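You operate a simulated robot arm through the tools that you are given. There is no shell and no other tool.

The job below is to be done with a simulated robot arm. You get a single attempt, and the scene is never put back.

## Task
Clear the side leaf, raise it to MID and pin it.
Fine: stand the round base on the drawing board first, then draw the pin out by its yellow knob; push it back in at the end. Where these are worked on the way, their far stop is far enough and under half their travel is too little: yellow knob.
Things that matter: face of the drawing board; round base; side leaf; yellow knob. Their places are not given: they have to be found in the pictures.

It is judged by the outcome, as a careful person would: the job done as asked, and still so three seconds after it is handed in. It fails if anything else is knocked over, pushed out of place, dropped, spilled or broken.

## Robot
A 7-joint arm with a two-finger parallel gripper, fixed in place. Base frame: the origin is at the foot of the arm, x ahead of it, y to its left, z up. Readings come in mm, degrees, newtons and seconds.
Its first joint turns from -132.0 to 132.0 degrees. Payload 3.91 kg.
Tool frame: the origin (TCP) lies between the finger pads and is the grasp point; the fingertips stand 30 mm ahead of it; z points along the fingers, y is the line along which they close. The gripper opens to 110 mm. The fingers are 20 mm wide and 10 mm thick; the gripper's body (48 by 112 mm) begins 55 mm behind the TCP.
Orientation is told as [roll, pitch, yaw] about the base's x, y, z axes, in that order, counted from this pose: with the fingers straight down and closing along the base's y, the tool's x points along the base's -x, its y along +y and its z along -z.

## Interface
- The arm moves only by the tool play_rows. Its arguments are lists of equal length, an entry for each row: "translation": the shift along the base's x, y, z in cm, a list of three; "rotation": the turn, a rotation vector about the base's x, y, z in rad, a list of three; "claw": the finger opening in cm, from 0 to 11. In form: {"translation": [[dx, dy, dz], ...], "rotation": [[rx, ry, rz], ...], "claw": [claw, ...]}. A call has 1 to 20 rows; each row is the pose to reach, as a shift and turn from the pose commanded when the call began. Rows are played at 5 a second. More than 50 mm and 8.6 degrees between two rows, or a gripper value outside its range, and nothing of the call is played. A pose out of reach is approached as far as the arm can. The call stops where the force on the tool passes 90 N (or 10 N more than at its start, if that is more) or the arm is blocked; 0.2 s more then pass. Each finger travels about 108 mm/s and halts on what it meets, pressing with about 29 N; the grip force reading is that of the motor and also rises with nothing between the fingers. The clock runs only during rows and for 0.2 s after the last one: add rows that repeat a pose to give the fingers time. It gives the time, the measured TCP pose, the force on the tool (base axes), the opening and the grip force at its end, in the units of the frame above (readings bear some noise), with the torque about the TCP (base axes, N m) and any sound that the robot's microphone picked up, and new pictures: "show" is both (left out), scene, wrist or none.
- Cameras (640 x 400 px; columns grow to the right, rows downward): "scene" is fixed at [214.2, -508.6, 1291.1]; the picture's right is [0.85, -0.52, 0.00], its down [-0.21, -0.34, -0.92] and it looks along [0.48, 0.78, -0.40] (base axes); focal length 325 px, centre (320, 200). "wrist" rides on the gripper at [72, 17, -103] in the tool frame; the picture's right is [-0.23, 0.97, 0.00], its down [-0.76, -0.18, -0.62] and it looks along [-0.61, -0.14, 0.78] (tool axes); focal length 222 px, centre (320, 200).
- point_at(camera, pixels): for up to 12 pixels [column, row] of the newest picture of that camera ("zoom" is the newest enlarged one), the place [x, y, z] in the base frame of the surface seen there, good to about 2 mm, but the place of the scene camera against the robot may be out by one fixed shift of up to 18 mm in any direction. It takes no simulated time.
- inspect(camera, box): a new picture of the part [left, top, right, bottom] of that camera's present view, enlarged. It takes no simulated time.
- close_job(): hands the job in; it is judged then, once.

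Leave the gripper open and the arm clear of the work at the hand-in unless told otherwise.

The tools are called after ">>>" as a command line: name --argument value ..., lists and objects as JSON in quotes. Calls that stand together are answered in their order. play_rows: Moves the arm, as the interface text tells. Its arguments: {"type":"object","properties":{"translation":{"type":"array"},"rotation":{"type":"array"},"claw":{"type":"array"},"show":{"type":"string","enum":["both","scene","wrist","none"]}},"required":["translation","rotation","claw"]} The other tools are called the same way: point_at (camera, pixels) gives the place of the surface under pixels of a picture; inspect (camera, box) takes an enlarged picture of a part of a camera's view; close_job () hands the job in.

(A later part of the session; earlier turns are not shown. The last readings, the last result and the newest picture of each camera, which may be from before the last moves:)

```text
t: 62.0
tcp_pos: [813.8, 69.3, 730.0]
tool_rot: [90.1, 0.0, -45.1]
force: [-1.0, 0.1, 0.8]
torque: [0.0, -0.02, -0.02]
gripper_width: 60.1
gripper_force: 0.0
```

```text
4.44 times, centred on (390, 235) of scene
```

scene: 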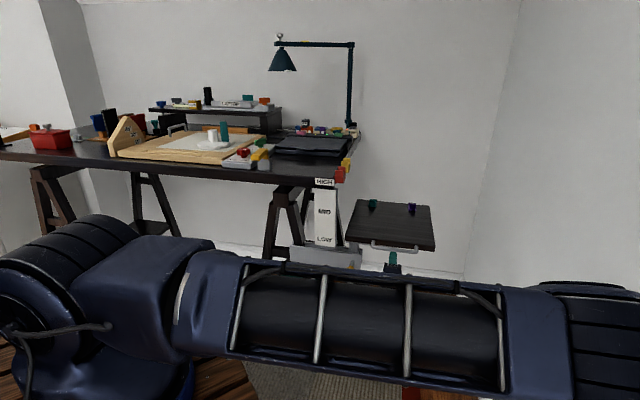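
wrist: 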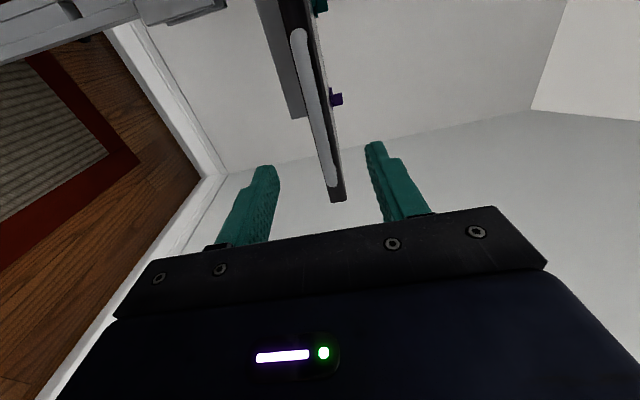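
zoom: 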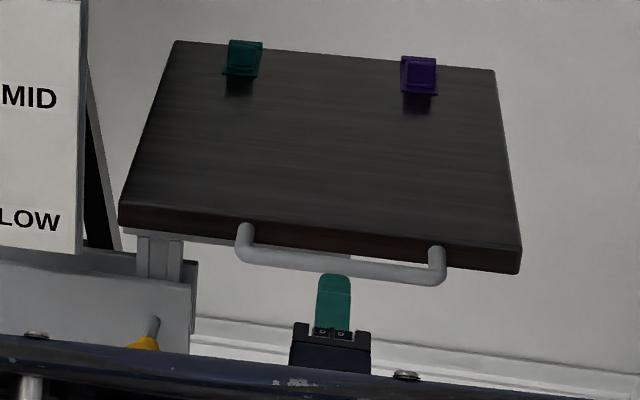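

The bar centre is at about depth 734, z≈728, and the leaf face is 31 mm behind it. I'll approach straight along the depth direction so the bar sits between the finger pads, keeping the fingertips about 8 mm off the leaf.

>>> play_rows --translation '[[1.0, 1.0, -0.1], [2.4, 2.4, -0.2], [3.8, 3.8, -0.2], [5.0, 5.0, -0.2], [6.0, 6.0, -0.2], [6.8, 6.8, -0.2], [7.2, 7.2, -0.2], [7.2, 7.2, -0.2]]' --rotation '[[0, 0, 0], [0, 0, 0], [0, 0, 0], [0, 0, 0], [0, 0, 0], [0, 0, 0], [0, 0, 0], [0, 0, 0]]' --claw '[6, 6, 6, 6, 6, 6, 6, 5]'

>>> inspect --camera "scene" --box '[330, 190, 450, 280]'

>>> inspect --camera "wrist" --box '[230, 60, 430, 260]'

```text
t: 63.8
tcp_pos: [886.9, 142.1, 726.3]
tool_rot: [90.1, 0.1, -45.1]
force: [0.5, 0.1, -0.9]
torque: [-0.02, 0.01, 0.0]
gripper_width: 50.3
gripper_force: 0.0
```

scene: 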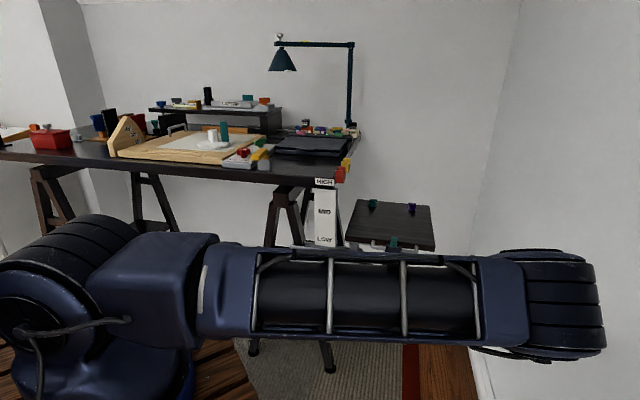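
wrist: 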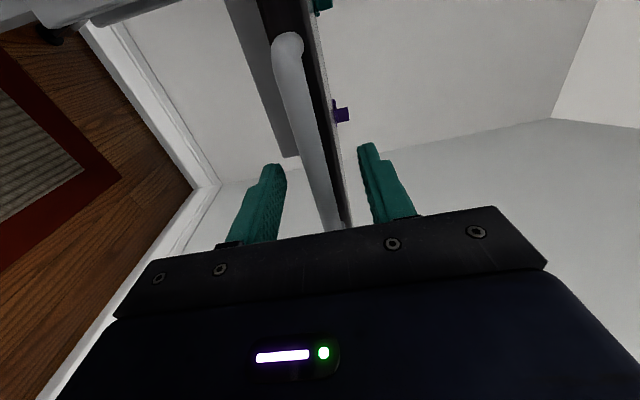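

```text
4.44 times, centred on (390, 235) of scene
```

zoom: 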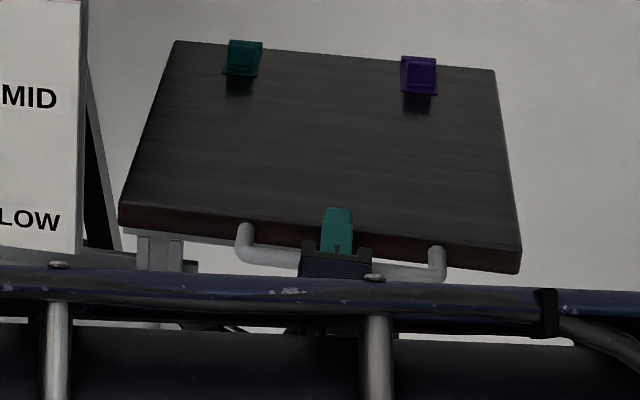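

```text
2.00 times, centred on (330, 160) of wrist
```

zoom: 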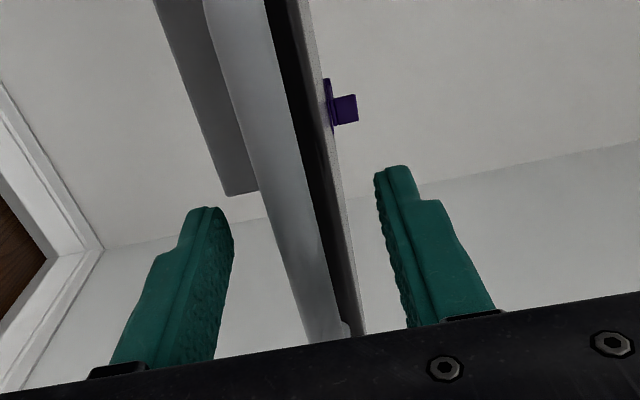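

The bar lies between the fingers. I'll close gently on it.

>>> play_rows --translation '[[0, 0, 0.1], [0, 0, 0.1], [0, 0, 0.1], [0, 0, 0.1], [0, 0, 0.1], [0, 0, 0.1], [0, 0, 0.1]]' --rotation '[[0, 0, 0], [0, 0, 0], [0, 0, 0], [0, 0, 0], [0, 0, 0], [0, 0, 0], [0, 0, 0]]' --claw '[4, 3, 2.2, 1.6, 0.8, 0, 0]'

>>> inspect --camera "wrist" --box '[230, 60, 430, 260]'

```text
t: 65.4
tcp_pos: [885.6, 141.9, 727.6]
tool_rot: [90.0, 0.1, -45.1]
force: [0.2, -0.1, -3.4]
torque: [-0.02, 0.03, -0.01]
gripper_width: 12.6
gripper_force: 45.3
```

scene: 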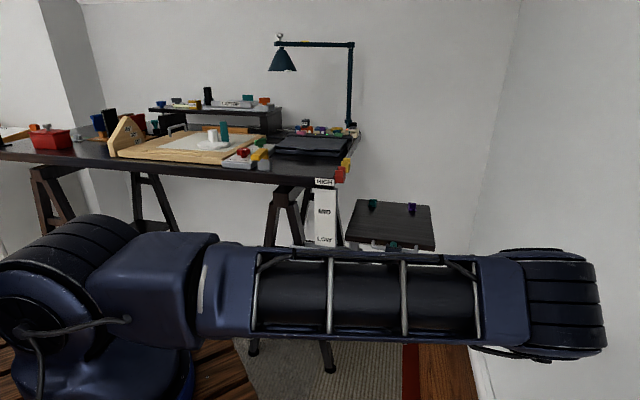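
wrist: 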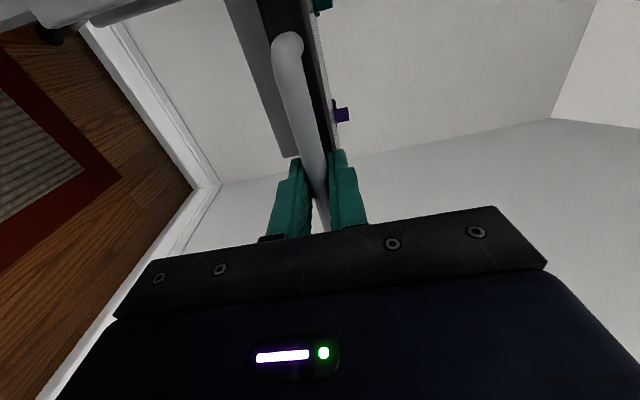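

```text
2.00 times, centred on (330, 160) of wrist
```

zoom: 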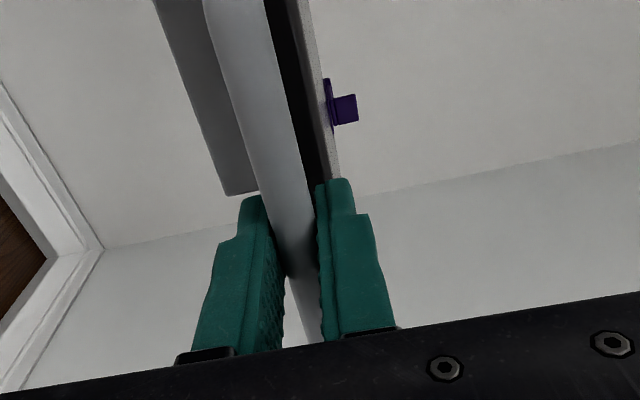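

The bar is gripped (12.6 mm). I'll lift by 10 mm slowly and read the force.

>>> play_rows --translation '[[0, 0, 0.2], [0, 0, 0.5], [0, 0, 0.8], [0, 0, 1.0], [0, 0, 1.0]]' --rotation '[[0, 0, 0], [0, 0, 0], [0, 0, 0], [0, 0, 0], [0, 0, 0]]' --claw '[0, 0, 0, 0, 0]'

>>> inspect --camera "scene" --box '[330, 190, 450, 280]'

```text
t: 66.6
tcp_pos: [887.0, 142.0, 737.7]
tool_rot: [90.1, 0.0, -45.1]
force: [-4.7, -1.6, -4.9]
torque: [-0.02, 0.06, -0.07]
gripper_width: 12.7
gripper_force: 44.7
```

scene: 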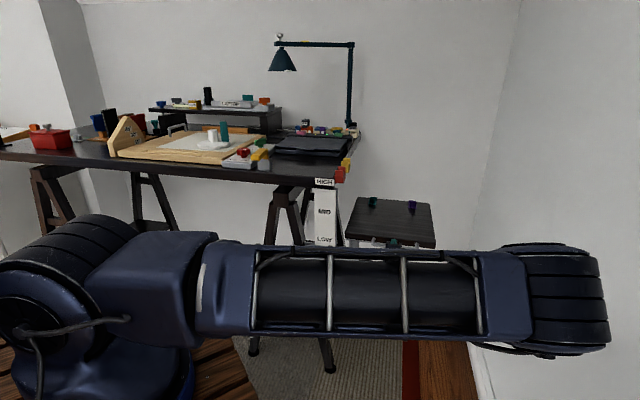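
wrist: 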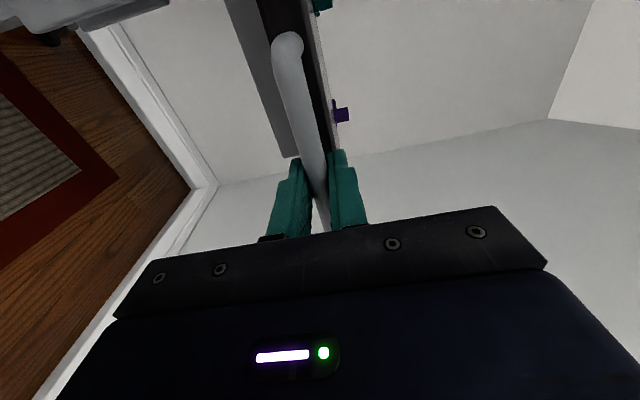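

```text
4.44 times, centred on (390, 235) of scene
```

zoom: 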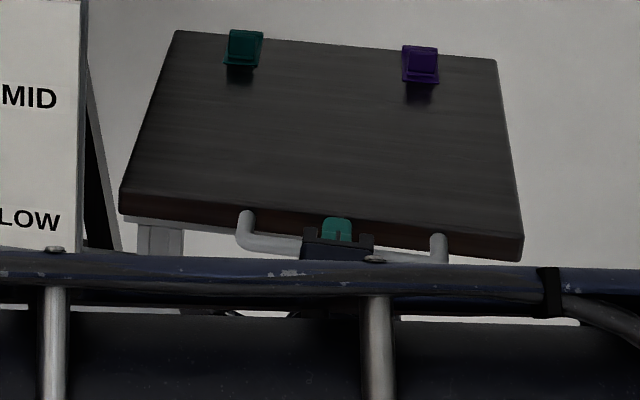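

The leaf rises easily, with about 5 N of resistance. I'll keep lifting at a moderate pace to about 90 mm total, watching force and any sound.

>>> play_rows --translation '[[0, 0, 0.4], [0, 0, 1.0], [0, 0, 1.6], [0, 0, 2.2], [0, 0, 2.8], [0, 0, 3.4], [0, 0, 4.0], [0, 0, 4.6], [0, 0, 5.2], [0, 0, 5.8], [0, 0, 6.4], [0, 0, 7.0], [0, 0, 7.5], [0, 0, 7.8], [0, 0, 8.0], [0, 0, 8.0]]' --rotation '[[0, 0, 0], [0, 0, 0], [0, 0, 0], [0, 0, 0], [0, 0, 0], [0, 0, 0], [0, 0, 0], [0, 0, 0], [0, 0, 0], [0, 0, 0], [0, 0, 0], [0, 0, 0], [0, 0, 0], [0, 0, 0], [0, 0, 0], [0, 0, 0]]' --claw '[0, 0, 0, 0, 0, 0, 0, 0, 0, 0, 0, 0, 0, 0, 0, 0]'

>>> inspect --camera "scene" --box '[290, 170, 450, 280]'

```text
t: 70.0
tcp_pos: [885.1, 142.0, 818.5]
tool_rot: [90.1, 0.0, -45.1]
force: [8.5, 5.3, -0.3]
torque: [0.0, 0.06, -0.37]
gripper_width: 12.5
gripper_force: 44.8
```

scene: 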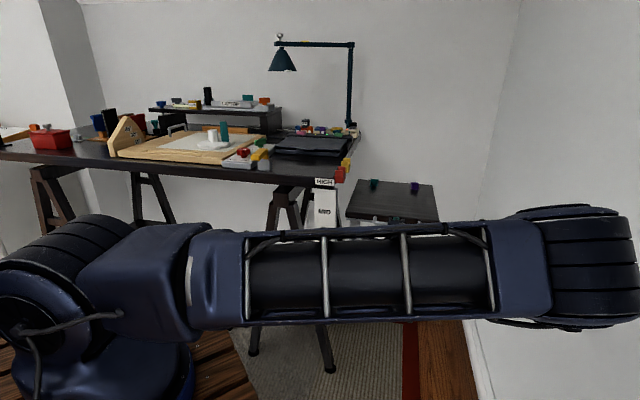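
wrist: 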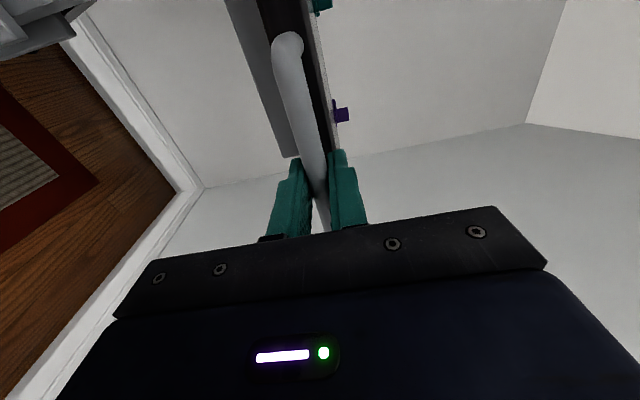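

```text
3.64 times, centred on (370, 225) of scene
```

zoom: 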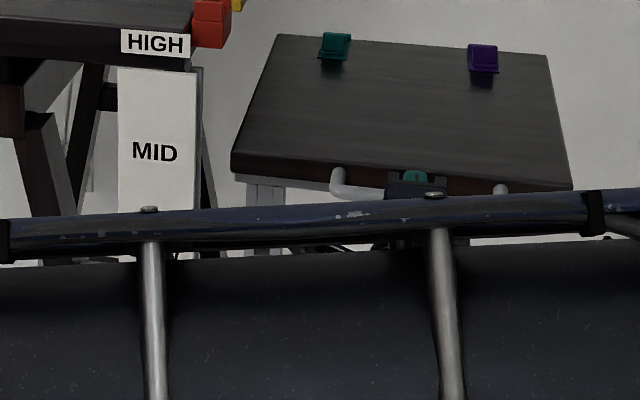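

91 mm up, no sound yet. I'll go on in small steps, checking for a click or force change.

>>> play_rows --translation '[[0, 0, 0.2], [0, 0, 0.4], [0, 0, 0.6], [0, 0, 0.6]]' --rotation '[[0, 0, 0], [0, 0, 0], [0, 0, 0], [0, 0, 0]]' --claw '[0, 0, 0, 0]' --show "none"

>>> play_rows --translation '[[0, 0, 0.2], [0, 0, 0.4], [0, 0, 0.5], [0, 0, 0.5]]' --rotation '[[0, 0, 0], [0, 0, 0], [0, 0, 0], [0, 0, 0]]' --claw '[0, 0, 0, 0]' --show "scene"

>>> inspect --camera "scene" --box '[290, 170, 450, 280]'

```text
t: 71.0
tcp_pos: [885.9, 141.5, 823.6]
tool_rot: [90.1, -0.1, -45.1]
force: [10.5, 1.8, 3.9]
torque: [0.05, 0.01, 0.34]
gripper_width: 12.6
gripper_force: 44.8
```

```text
t: 72.0
tcp_pos: [885.8, 141.8, 830.0]
tool_rot: [90.0, 0.0, -45.1]
force: [12.3, 5.0, 3.9]
torque: [0.05, 0.0, -0.09]
gripper_width: 12.8
gripper_force: 45.0
```

scene: 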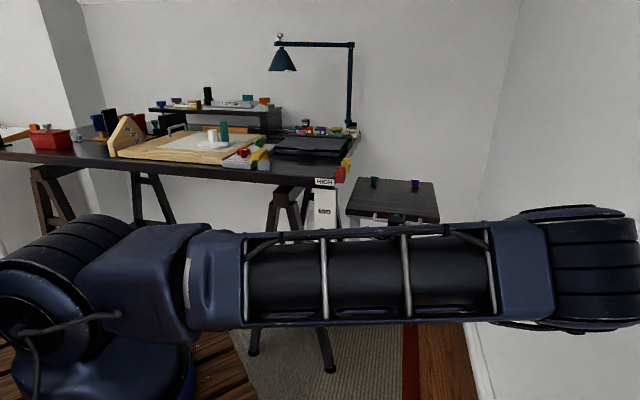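

```text
3.64 times, centred on (370, 225) of scene
```

zoom: 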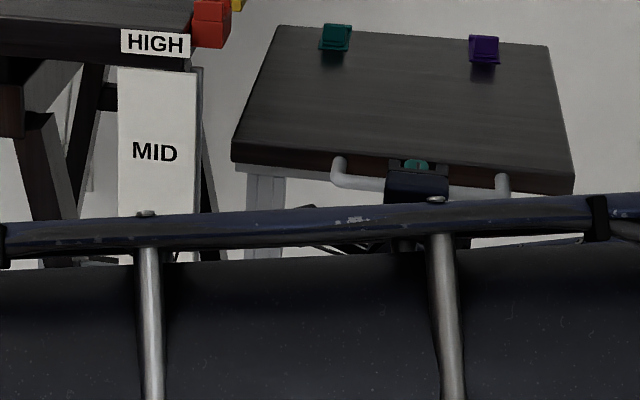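

Now 101 mm commanded. The hole spacing measured earlier was about 105 mm, so I'll lift 4 mm more and then check leaf position against the MID label.

>>> play_rows --translation '[[0, 0, 0.2], [0, 0, 0.4], [0, 0, 0.4], [0, 0, 0.4]]' --rotation '[[0, 0, 0], [0, 0, 0], [0, 0, 0], [0, 0, 0]]' --claw '[0, 0, 0, 0]'

>>> point_at --camera "scene" --pixels '[[324, 211.6], [324, 182], [349, 214], [350, 219], [375, 190], [425, 205], [351, 213], [361, 182]]'

>>> inspect --camera "scene" --box '[300, 170, 450, 240]'

```text
t: 73.0
tcp_pos: [886.1, 143.0, 834.5]
tool_rot: [90.0, 0.0, -45.1]
force: [6.1, 0.2, -2.5]
torque: [-0.02, 0.06, -0.35]
gripper_width: 12.7
gripper_force: 45.1
```

scene: 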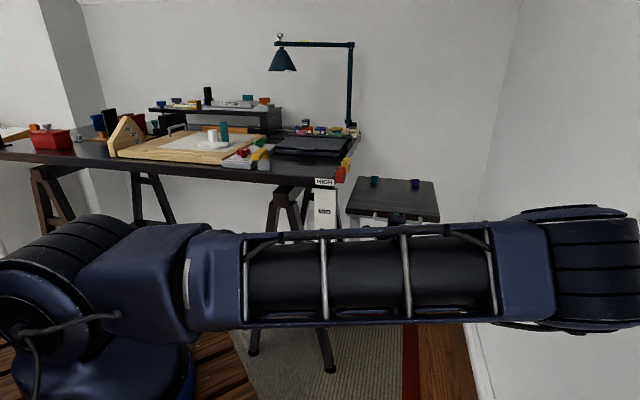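
wrist: 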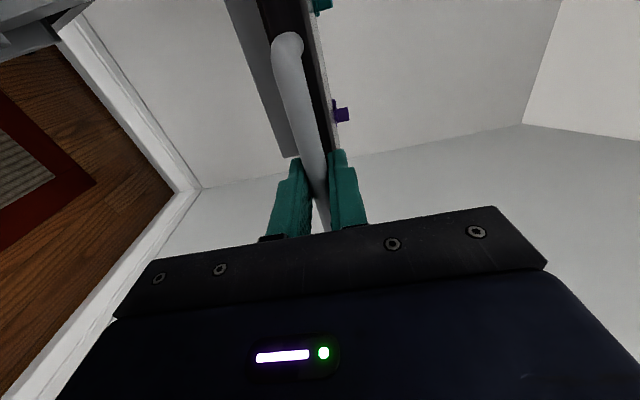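

```text
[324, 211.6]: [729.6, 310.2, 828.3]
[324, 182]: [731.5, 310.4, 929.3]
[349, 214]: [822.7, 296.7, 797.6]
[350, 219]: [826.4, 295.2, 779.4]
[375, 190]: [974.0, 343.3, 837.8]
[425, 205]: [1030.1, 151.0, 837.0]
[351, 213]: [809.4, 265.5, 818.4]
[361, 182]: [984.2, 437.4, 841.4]
```

```text
4.27 times, centred on (375, 205) of scene
```

zoom: 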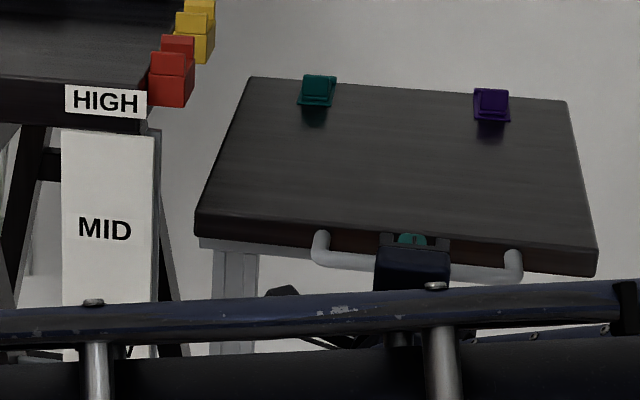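

The leaf top is now about 105 mm higher than at LOW. I'll open the fingers only slightly (20 mm) so that a falling leaf would be caught, and see if it stays.

>>> play_rows --translation '[[0, 0, 0], [0, 0, 0], [0, 0, 0], [0, 0, 0], [0, 0, 0], [0, 0, 0]]' --rotation '[[0, 0, 0], [0, 0, 0], [0, 0, 0], [0, 0, 0], [0, 0, 0], [0, 0, 0]]' --claw '[1.3, 1.6, 2.0, 2.4, 2.4, 2.4]'

>>> inspect --camera "wrist" --box '[230, 60, 430, 260]'

>>> point_at --camera "scene" --pixels '[[375, 190], [425, 205], [400, 195], [361, 182], [390, 200]]'

```text
t: 74.4
tcp_pos: [885.1, 141.9, 832.4]
tool_rot: [90.1, 0.0, -45.1]
force: [0.5, 0.6, 0.2]
torque: [0.0, -0.01, 0.0]
gripper_width: 24.0
gripper_force: 0.1
```

scene: 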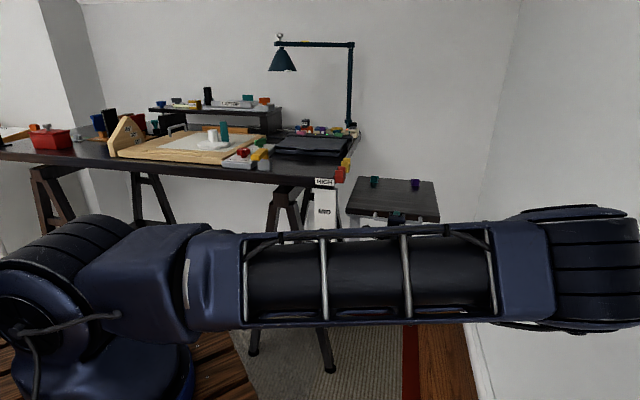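
wrist: 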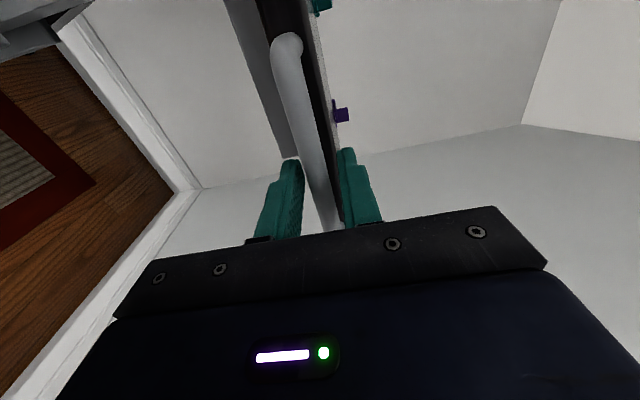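

```text
2.00 times, centred on (330, 160) of wrist
```

zoom: 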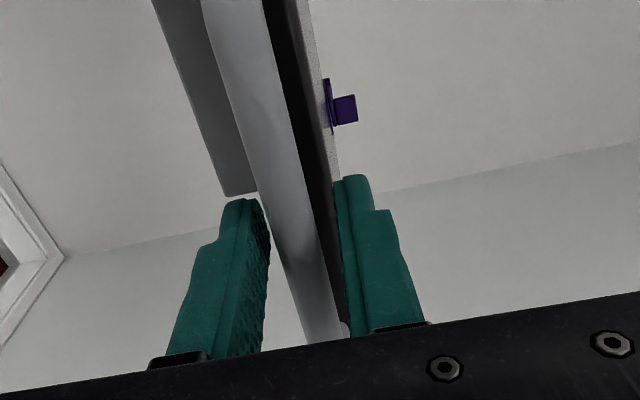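

```text
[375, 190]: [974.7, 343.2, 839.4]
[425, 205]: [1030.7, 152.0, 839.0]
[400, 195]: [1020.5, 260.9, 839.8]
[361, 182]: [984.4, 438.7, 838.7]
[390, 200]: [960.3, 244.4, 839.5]
```

The leaf stays up by itself (zero force, and the bar does not rest on the lower finger). I'll open fully and back straight away from the handle.

>>> play_rows --translation '[[0, 0, 0], [-0.2, -0.2, 0], [-0.8, -0.8, 0], [-1.8, -1.8, 0], [-3.2, -3.2, 0], [-4.6, -4.6, 0], [-6.0, -6.0, 0], [-7.2, -7.2, 0], [-7.2, -7.2, 0]]' --rotation '[[0, 0, 0], [0, 0, 0], [0, 0, 0], [0, 0, 0], [0, 0, 0], [0, 0, 0], [0, 0, 0], [0, 0, 0], [0, 0, 0]]' --claw '[4, 5, 5, 5, 5, 5, 5, 5, 5]'

>>> point_at --camera "scene" --pixels '[[375, 190], [425, 205], [400, 195], [361, 182], [390, 200]]'

```text
t: 76.4
tcp_pos: [814.2, 70.0, 833.5]
tool_rot: [90.2, 0.0, -45.2]
force: [0.2, 0.3, -0.4]
torque: [0.01, -0.01, -0.01]
gripper_width: 50.0
gripper_force: 0.1
```

scene: 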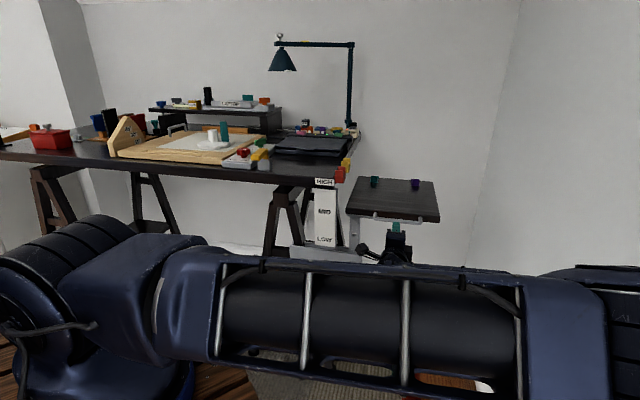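
wrist: 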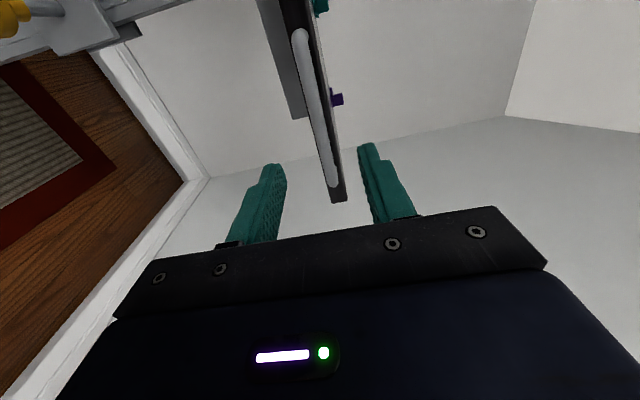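

```text
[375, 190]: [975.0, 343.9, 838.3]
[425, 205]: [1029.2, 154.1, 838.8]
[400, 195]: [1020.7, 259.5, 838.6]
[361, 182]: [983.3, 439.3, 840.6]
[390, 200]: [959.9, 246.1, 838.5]
```

The leaf holds its height. I'll measure the bar's height now through the wrist camera (it was z≈728 before).

>>> point_at --camera "wrist" --pixels '[[298, 40], [306, 80], [314, 110], [321, 140], [328, 170], [333, 185], [300, 60], [330, 160], [14, 18], [302, 40]]'

>>> inspect --camera "scene" --box '[290, 170, 450, 270]'

```text
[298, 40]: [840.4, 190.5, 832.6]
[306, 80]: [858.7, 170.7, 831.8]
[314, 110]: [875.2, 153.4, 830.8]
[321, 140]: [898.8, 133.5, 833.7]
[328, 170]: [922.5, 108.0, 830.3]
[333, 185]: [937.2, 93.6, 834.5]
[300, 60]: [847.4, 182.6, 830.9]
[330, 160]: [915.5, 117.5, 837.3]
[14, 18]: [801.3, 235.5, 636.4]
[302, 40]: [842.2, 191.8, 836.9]
```

```text
4.00 times, centred on (370, 220) of scene
```

zoom: 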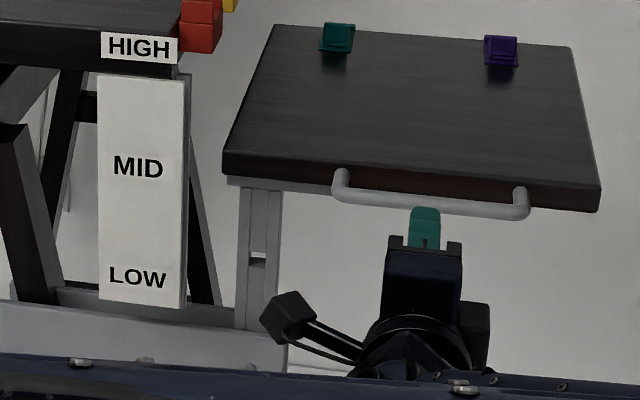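

The former LOW hole is now visible on the post above the bracket at zoom (258, 260). I'll measure it to determine the hole offset from the pin axis.

>>> inspect --camera "scene" --box '[335, 210, 375, 260]'

```text
8.00 times, centred on (355, 235) of scene
```

zoom: 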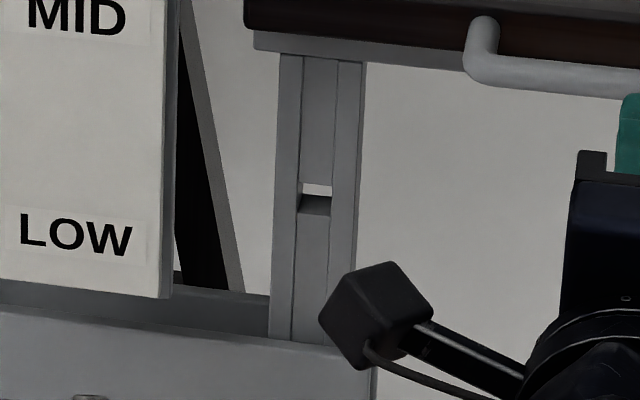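

>>> point_at --camera "zoom" --pixels '[[288, 183], [288, 213], [343, 186], [343, 216], [316, 178], [316, 218], [316, 225], [316, 170], [72, 236], [72, 20], [300, 350], [310, 340]]'

```text
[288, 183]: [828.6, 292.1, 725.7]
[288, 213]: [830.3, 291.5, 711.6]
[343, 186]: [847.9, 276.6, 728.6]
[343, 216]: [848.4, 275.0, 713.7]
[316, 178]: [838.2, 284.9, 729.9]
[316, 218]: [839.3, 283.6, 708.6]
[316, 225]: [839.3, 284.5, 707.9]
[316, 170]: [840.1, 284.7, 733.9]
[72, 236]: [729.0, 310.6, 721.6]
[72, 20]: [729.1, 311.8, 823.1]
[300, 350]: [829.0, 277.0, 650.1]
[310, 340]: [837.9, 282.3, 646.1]
```

The hole centre is now ≈105.5 mm above the pin axis, which equals the raise so far; the required spacing is about 105–107 mm. I'll verify from the knob-facing viewpoint. First I'll go back down to z=730, then reverse the earlier roll.

>>> play_rows --translation '[[0, 0, -2], [0, 0, -5], [0, 0, -8], [0, 0, -10.3], [0, 0, -10.3]]' --rotation '[[0, 0, 0], [0, 0, 0], [0, 0, 0], [0, 0, 0], [0, 0, 0]]' --claw '[6, 6, 6, 6, 6]' --show "none"

>>> play_rows --translation '[[-0.51, 0.76, -0.33], [-1.03, 1.53, -0.66], [-1.54, 2.29, -0.99], [-2.05, 3.06, -1.33], [-2.56, 3.82, -1.66], [-3.08, 4.59, -1.99], [-3.59, 5.35, -2.32], [-4.1, 6.12, -2.65], [-4.61, 6.88, -2.98], [-5.13, 7.65, -3.31], [-5.64, 8.41, -3.64], [-6.15, 9.18, -3.98], [-6.66, 9.94, -4.31], [-7.18, 10.71, -4.64], [-7.69, 11.47, -4.97], [-7.69, 11.47, -4.97]]' --rotation '[[-0.0965, -0.0449, 0.0365], [-0.1931, -0.0899, 0.0729], [-0.2896, -0.1348, 0.1094], [-0.3861, -0.1797, 0.1459], [-0.4827, -0.2247, 0.1823], [-0.5792, -0.2696, 0.2188], [-0.6757, -0.3145, 0.2553], [-0.7723, -0.3595, 0.2917], [-0.8688, -0.4044, 0.3282], [-0.9653, -0.4493, 0.3647], [-1.0619, -0.4943, 0.4011], [-1.1584, -0.5392, 0.4376], [-1.2549, -0.5841, 0.4741], [-1.3515, -0.6291, 0.5105], [-1.448, -0.674, 0.547], [-1.448, -0.674, 0.547]]' --claw '[6, 6, 6, 6, 6, 6, 6, 6, 6, 6, 6, 6, 6, 6, 6, 6]'

```text
t: 77.6
tcp_pos: [814.1, 70.8, 730.2]
tool_rot: [90.1, 0.0, -45.1]
force: [0.2, -0.1, 0.5]
torque: [-0.01, 0.02, -0.01]
gripper_width: 59.9
gripper_force: 0.1
```

```text
t: 81.0
tcp_pos: [737.9, 185.4, 680.9]
tool_rot: [0.0, -49.9, 45.2]
force: [0.0, 0.2, -0.2]
torque: [0.0, 0.02, 0.04]
gripper_width: 60.1
gripper_force: 0.0
```

scene: 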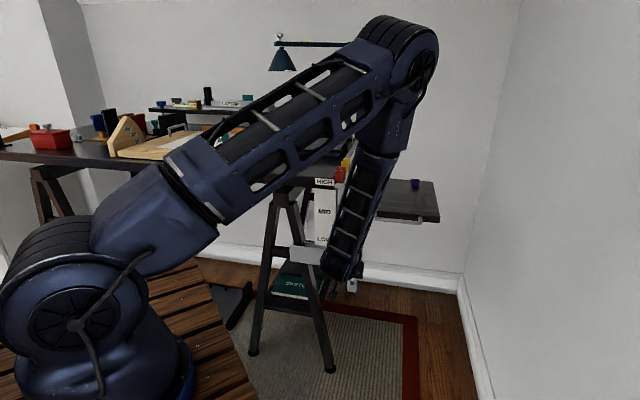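
wrist: 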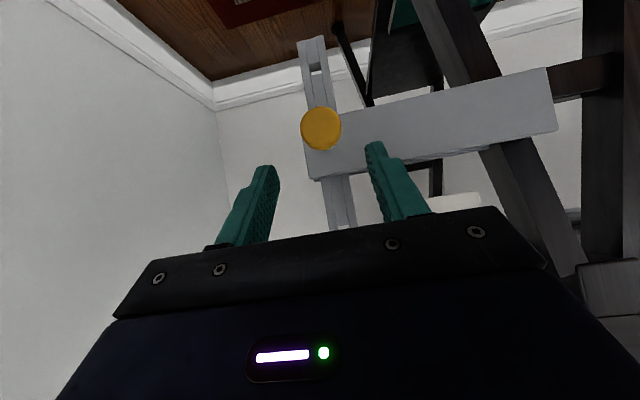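

I'm back at the same viewpoint as before. I'll zoom with the same box to compare the hole's position (previously at zoom (293, 124)).

>>> inspect --camera "wrist" --box '[240, 0, 420, 220]'

>>> inspect --camera "wrist" --box '[290, 30, 370, 90]'

>>> point_at --camera "zoom" --pixels '[[180, 190], [260, 180], [180, 215], [260, 205], [220, 225], [215, 170]]'

```text
1.82 times, centred on (330, 110) of wrist
```

zoom: 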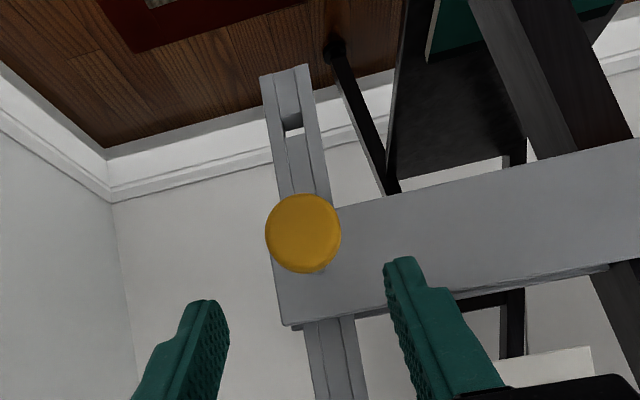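

```text
6.67 times, centred on (330, 60) of wrist
```

zoom: 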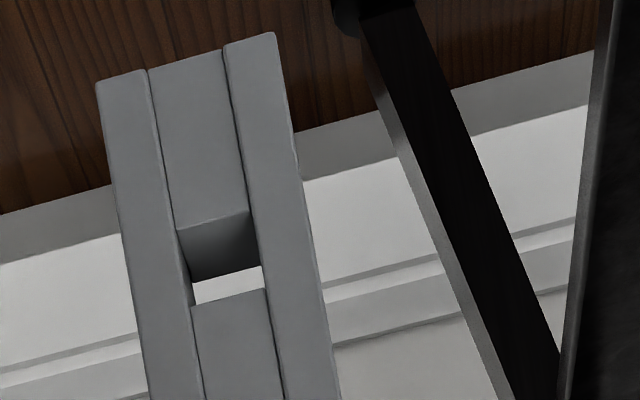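

```text
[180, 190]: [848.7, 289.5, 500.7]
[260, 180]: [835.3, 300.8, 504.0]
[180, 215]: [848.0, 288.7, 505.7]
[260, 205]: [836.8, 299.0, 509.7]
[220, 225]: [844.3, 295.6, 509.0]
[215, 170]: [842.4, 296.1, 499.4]
```

From here the lower (HIGH) hole centre reads z≈515. To judge precisely, I'll raise the camera 60 mm so that the upper (LOW) hole, the knob and the lower hole are all in one picture.

>>> play_rows --translation '[[0, 0, 1.5], [0, 0, 3.5], [0, 0, 5.5], [0, 0, 6.0], [0, 0, 6.0]]' --rotation '[[0, 0, 0], [0, 0, 0], [0, 0, 0], [0, 0, 0], [0, 0, 0]]' --claw '[6, 6, 6, 6, 6]' --show "wrist"

>>> inspect --camera "wrist" --box '[270, 0, 390, 100]'

>>> inspect --camera "wrist" --box '[290, 130, 390, 220]'

```text
t: 82.2
tcp_pos: [738.3, 185.5, 740.4]
tool_rot: [0.1, -50.0, 45.0]
force: [-0.1, 1.3, -0.4]
torque: [0.0, 0.01, -0.02]
gripper_width: 60.0
gripper_force: 0.1
```

wrist: 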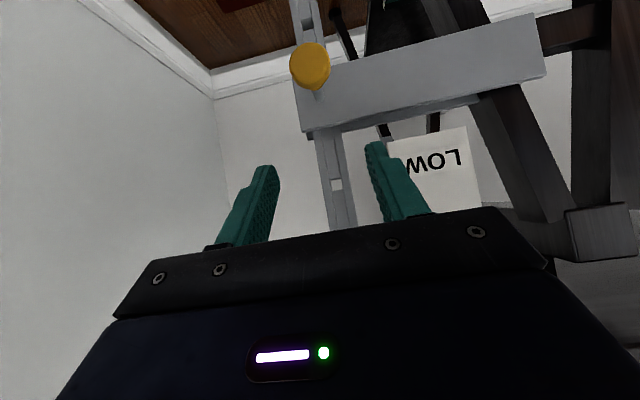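

```text
4.00 times, centred on (330, 50) of wrist
```

zoom: 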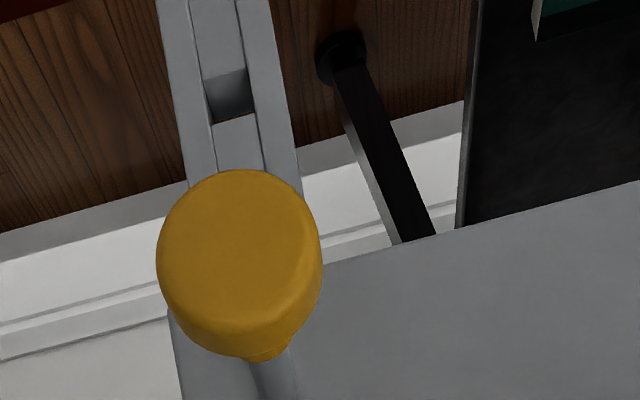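

```text
4.44 times, centred on (340, 175) of wrist
```

zoom: 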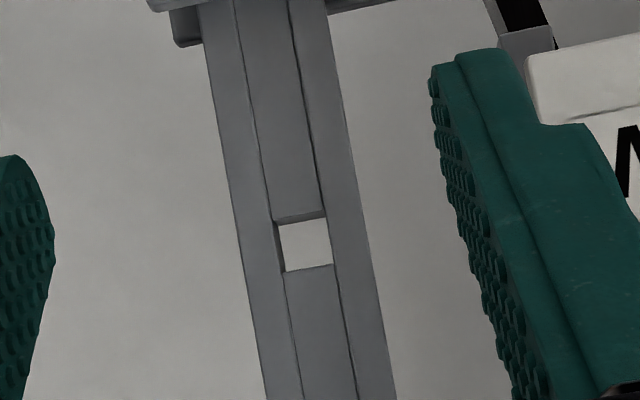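

>>> point_at --camera "zoom" --pixels '[[299, 208], [300, 198], [311, 276], [312, 286], [262, 250], [345, 232], [258, 225], [268, 275], [340, 208], [352, 258]]'

>>> inspect --camera "wrist" --box '[270, 0, 390, 100]'

>>> point_at --camera "zoom" --pixels '[[223, 66], [222, 58], [236, 126], [238, 134], [195, 105], [270, 92], [230, 255], [192, 262], [270, 248], [230, 215], [235, 300], [240, 330]]'

```text
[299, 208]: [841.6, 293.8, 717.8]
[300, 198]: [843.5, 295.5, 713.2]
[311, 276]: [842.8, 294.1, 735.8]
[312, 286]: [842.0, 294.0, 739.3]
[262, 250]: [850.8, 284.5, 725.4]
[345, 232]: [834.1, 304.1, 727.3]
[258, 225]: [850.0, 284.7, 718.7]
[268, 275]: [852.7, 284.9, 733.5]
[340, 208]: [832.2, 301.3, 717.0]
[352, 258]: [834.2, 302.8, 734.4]
```

```text
4.00 times, centred on (330, 50) of wrist
```

zoom: 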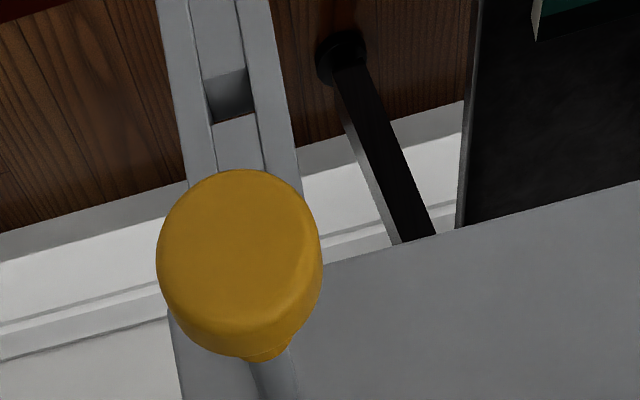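

```text
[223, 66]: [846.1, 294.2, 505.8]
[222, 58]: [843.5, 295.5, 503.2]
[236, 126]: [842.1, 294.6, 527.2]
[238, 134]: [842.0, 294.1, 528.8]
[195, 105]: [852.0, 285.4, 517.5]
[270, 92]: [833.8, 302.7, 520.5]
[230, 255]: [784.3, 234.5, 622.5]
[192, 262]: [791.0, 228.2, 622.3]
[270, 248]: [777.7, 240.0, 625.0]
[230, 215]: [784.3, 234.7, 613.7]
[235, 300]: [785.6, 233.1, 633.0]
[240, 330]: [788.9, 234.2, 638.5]
```

The upper hole is at z≈726.7 and the lower hole at z≈517.2, so the middle hole is at ≈622.0. The pin axis is at ≈621.6, aligned within about 1 mm. Now I'll return to the knob to push the pin in: down 60 mm first, then along the tool axis onto the knob.

>>> play_rows --translation '[[0, 0, -2], [0, 0, -4.5], [0, 0, -6.0], [0.8, 0.8, -7.0], [1.9, 1.9, -8.3], [3.0, 3.05, -9.6], [4.0, 4.1, -10.8], [4.6, 4.7, -11.5], [4.75, 4.9, -11.85], [4.75, 4.9, -11.85]]' --rotation '[[0, 0, 0], [0, 0, 0], [0, 0, 0], [0, 0, 0], [0, 0, 0], [0, 0, 0], [0, 0, 0], [0, 0, 0], [0, 0, 0], [0, 0, 0]]' --claw '[6, 6, 6, 6, 6, 6, 6, 6, 6, 6]' --show "wrist"

>>> inspect --camera "wrist" --box '[230, 100, 430, 240]'

>>> point_at --camera "wrist" --pixels '[[320, 185], [310, 185], [332, 185], [320, 165], [320, 205]]'

```text
t: 84.4
tcp_pos: [786.3, 234.4, 620.4]
tool_rot: [0.0, -50.0, 45.0]
force: [0.3, -0.5, 0.2]
torque: [0.02, 0.0, -0.01]
gripper_width: 60.0
gripper_force: 0.1
```

wrist: 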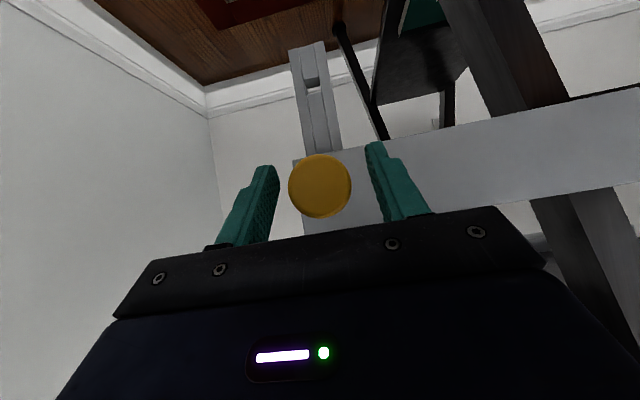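

```text
2.86 times, centred on (330, 170) of wrist
```

zoom: 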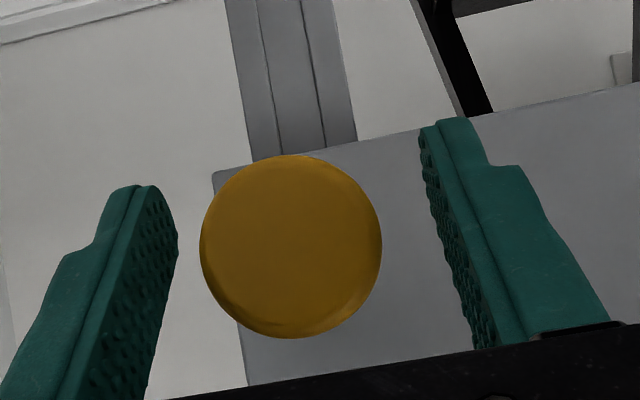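

```text
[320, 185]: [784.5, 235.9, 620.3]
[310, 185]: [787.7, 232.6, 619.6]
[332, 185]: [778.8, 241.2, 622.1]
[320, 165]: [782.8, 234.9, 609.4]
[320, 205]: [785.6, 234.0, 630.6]
```

The knob is centred, and the next hole appears at the same place as before the raise, which confirms the MID alignment. I'll close on the knob.

>>> play_rows --translation '[[0, 0, 0], [0, 0, 0], [0, 0, 0], [0, 0, 0], [0, 0, 0], [0, 0, 0], [0, 0, 0]]' --rotation '[[0, 0, 0], [0, 0, 0], [0, 0, 0], [0, 0, 0], [0, 0, 0], [0, 0, 0], [0, 0, 0]]' --claw '[5, 4.2, 3.8, 3.4, 2, 0, 0]' --show "wrist"

```text
t: 86.0
tcp_pos: [785.2, 233.5, 622.2]
tool_rot: [0.0, -50.0, 45.0]
force: [6.8, -6.8, -1.4]
torque: [-0.03, -0.01, -0.1]
gripper_width: 37.0
gripper_force: 44.9
```

wrist: 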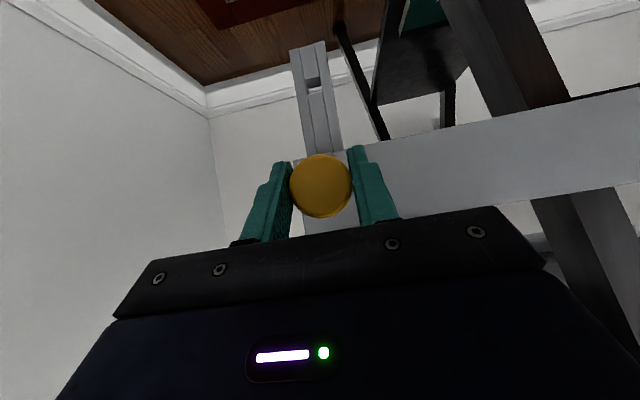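

Gripped with only a small side load. I'll push the pin inward along +depth, 12 mm first.

>>> play_rows --translation '[[0.04, -0.04, 0], [0.24, 0.16, 0], [0.44, 0.36, 0], [0.64, 0.56, 0], [0.89, 0.81, 0], [0.89, 0.81, 0]]' --rotation '[[0, 0, 0], [0, 0, 0], [0, 0, 0], [0, 0, 0], [0, 0, 0], [0, 0, 0]]' --claw '[0, 0, 0, 0, 0, 0]' --show "wrist"

```text
t: 87.4
tcp_pos: [794.5, 243.3, 620.4]
tool_rot: [0.0, -50.1, 45.0]
force: [1.9, -3.0, -2.0]
torque: [-0.18, 0.19, 0.0]
gripper_width: 36.8
gripper_force: 45.3
```

wrist: 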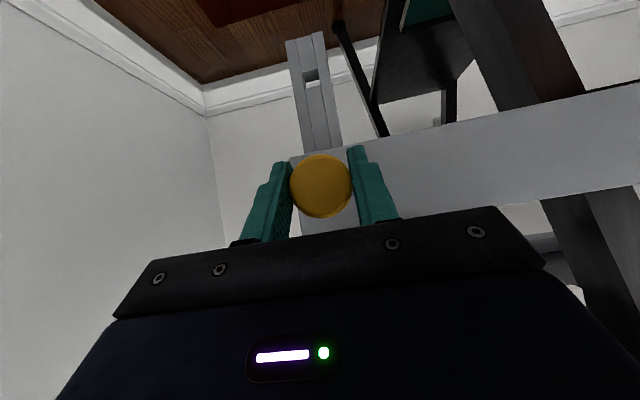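

It's going in freely. Continuing another 12 mm.

>>> play_rows --translation '[[0.2, 0.2, 0], [0.4, 0.4, 0], [0.6, 0.6, 0], [0.85, 0.85, 0], [0.85, 0.85, 0]]' --rotation '[[0, 0, 0], [0, 0, 0], [0, 0, 0], [0, 0, 0], [0, 0, 0]]' --claw '[0, 0, 0, 0, 0]' --show "wrist"

```text
t: 88.6
tcp_pos: [802.8, 250.5, 622.4]
tool_rot: [0.0, -50.2, 45.1]
force: [4.1, -5.1, -1.5]
torque: [0.03, -0.07, -0.12]
gripper_width: 36.7
gripper_force: 45.2
```

wrist: 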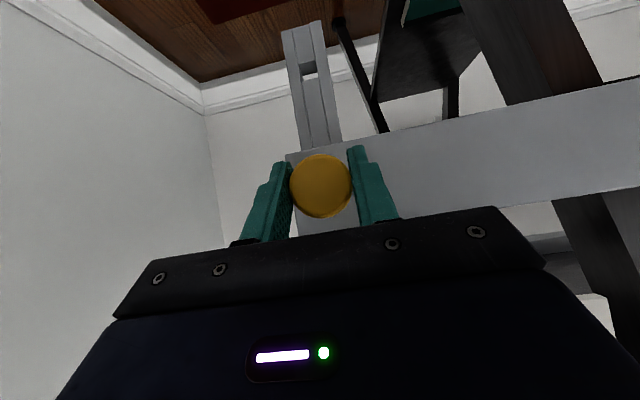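

About 11 mm remain. I'll continue more slowly.

>>> play_rows --translation '[[0.15, 0.15, 0], [0.3, 0.3, 0], [0.45, 0.45, 0], [0.6, 0.6, 0], [0.7, 0.7, 0], [0.7, 0.7, 0]]' --rotation '[[0, 0, 0], [0, 0, 0], [0, 0, 0], [0, 0, 0], [0, 0, 0], [0, 0, 0]]' --claw '[0, 0, 0, 0, 0, 0]' --show "wrist"

```text
t: 90.0
tcp_pos: [809.6, 257.9, 621.2]
tool_rot: [0.1, -50.0, 45.0]
force: [0.5, -5.3, -5.1]
torque: [-0.17, 0.14, -0.01]
gripper_width: 36.8
gripper_force: 44.7
```

wrist: 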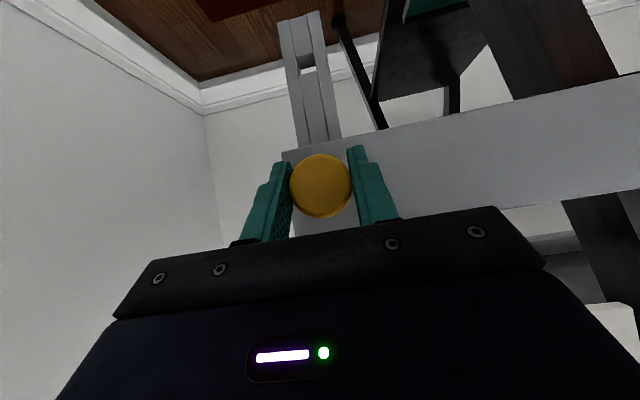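

Nearly at the original depth. I'll push in 1 mm steps until I feel the stop.

>>> play_rows --translation '[[0.07, 0.07, 0], [0.07, 0.07, 0]]' --rotation '[[0, 0, 0], [0, 0, 0]]' --claw '[0, 0]' --show "none"

>>> play_rows --translation '[[0.07, 0.07, 0], [0.07, 0.07, 0]]' --rotation '[[0, 0, 0], [0, 0, 0]]' --claw '[0, 0]' --show "none"

```text
t: 90.6
tcp_pos: [808.9, 259.0, 622.4]
tool_rot: [0.1, -49.9, 45.0]
force: [-9.0, -12.6, 0.5]
torque: [-0.09, 0.08, -0.01]
gripper_width: 36.9
gripper_force: 45.0
```

```text
t: 91.2
tcp_pos: [810.4, 257.9, 621.6]
tool_rot: [0.1, -49.9, 45.1]
force: [-22.5, -23.7, 6.2]
torque: [-0.1, 0.1, 0.01]
gripper_width: 36.9
gripper_force: 45.1
```

The axial push has reached 33 N at depth 755, so the pin is fully home. I'll relieve the push and open the fingers.

>>> play_rows --translation '[[-0.07, -0.07, 0], [-0.12, -0.12, 0], [-0.12, -0.12, 0], [-0.12, -0.12, 0], [-0.12, -0.12, 0], [-0.12, -0.12, 0], [-0.12, -0.12, 0], [-0.12, -0.12, 0]]' --rotation '[[0, 0, 0], [0, 0, 0], [0, 0, 0], [0, 0, 0], [0, 0, 0], [0, 0, 0], [0, 0, 0], [0, 0, 0]]' --claw '[0, 0, 3.7, 3.9, 4.3, 5, 6, 6]' --show "wrist"

>>> point_at --camera "wrist" --pixels '[[320, 185], [308, 185], [332, 185], [450, 140], [440, 160]]'

```text
t: 93.0
tcp_pos: [809.6, 257.7, 622.0]
tool_rot: [0.0, -50.0, 45.0]
force: [-0.2, 1.1, 0.9]
torque: [-0.01, 0.0, 0.02]
gripper_width: 60.0
gripper_force: 0.1
```

wrist: 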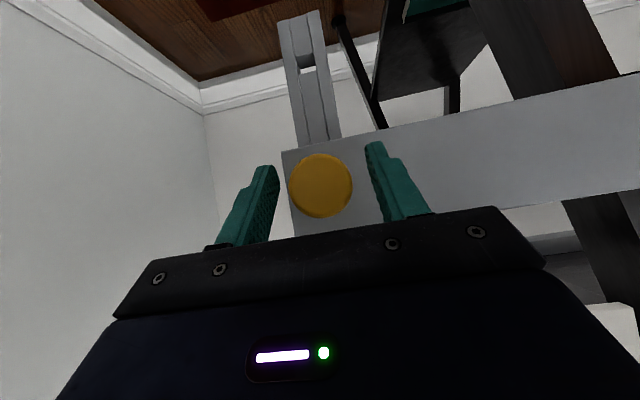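

```text
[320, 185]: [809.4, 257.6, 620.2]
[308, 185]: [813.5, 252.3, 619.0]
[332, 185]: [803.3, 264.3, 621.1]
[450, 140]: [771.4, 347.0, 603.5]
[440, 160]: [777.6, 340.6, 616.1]
```

The knob front is back at depth 754.4, exactly as at the start, so the pin is fully in. I'll back off along the tool axis.

>>> play_rows --translation '[[-0.8, -0.8, 0.9], [-1.7, -1.7, 2.0], [-2.9, -2.9, 3.4], [-4.3, -4.3, 5.1], [-5.7, -5.7, 6.8], [-7.1, -7.1, 8.4], [-7.1, -7.1, 8.4]]' --rotation '[[0, 0, 0], [0, 0, 0], [0, 0, 0], [0, 0, 0], [0, 0, 0], [0, 0, 0], [0, 0, 0]]' --claw '[6, 6, 6, 6, 6, 6, 6]'

>>> inspect --camera "wrist" --box '[240, 0, 420, 230]'

```text
t: 94.6
tcp_pos: [737.9, 186.5, 704.4]
tool_rot: [0.0, -50.0, 44.9]
force: [0.0, -0.6, -0.2]
torque: [0.01, 0.0, 0.0]
gripper_width: 60.2
gripper_force: 0.1
```

scene: 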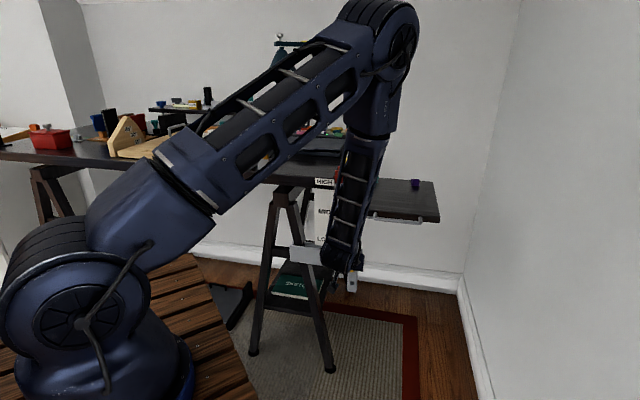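
wrist: 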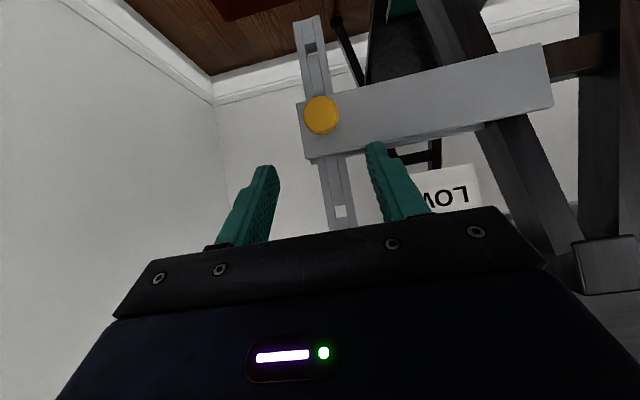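

```text
1.74 times, centred on (330, 115) of wrist
```

zoom: 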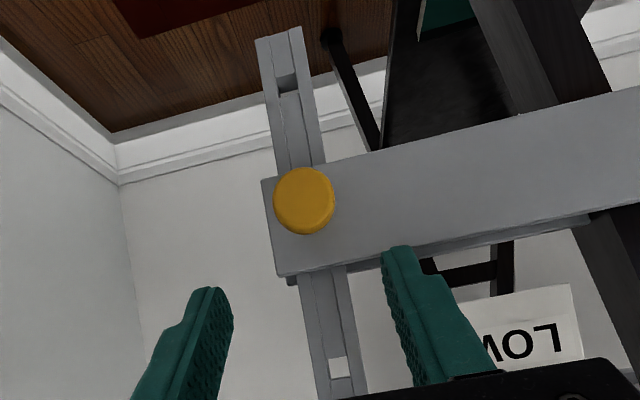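

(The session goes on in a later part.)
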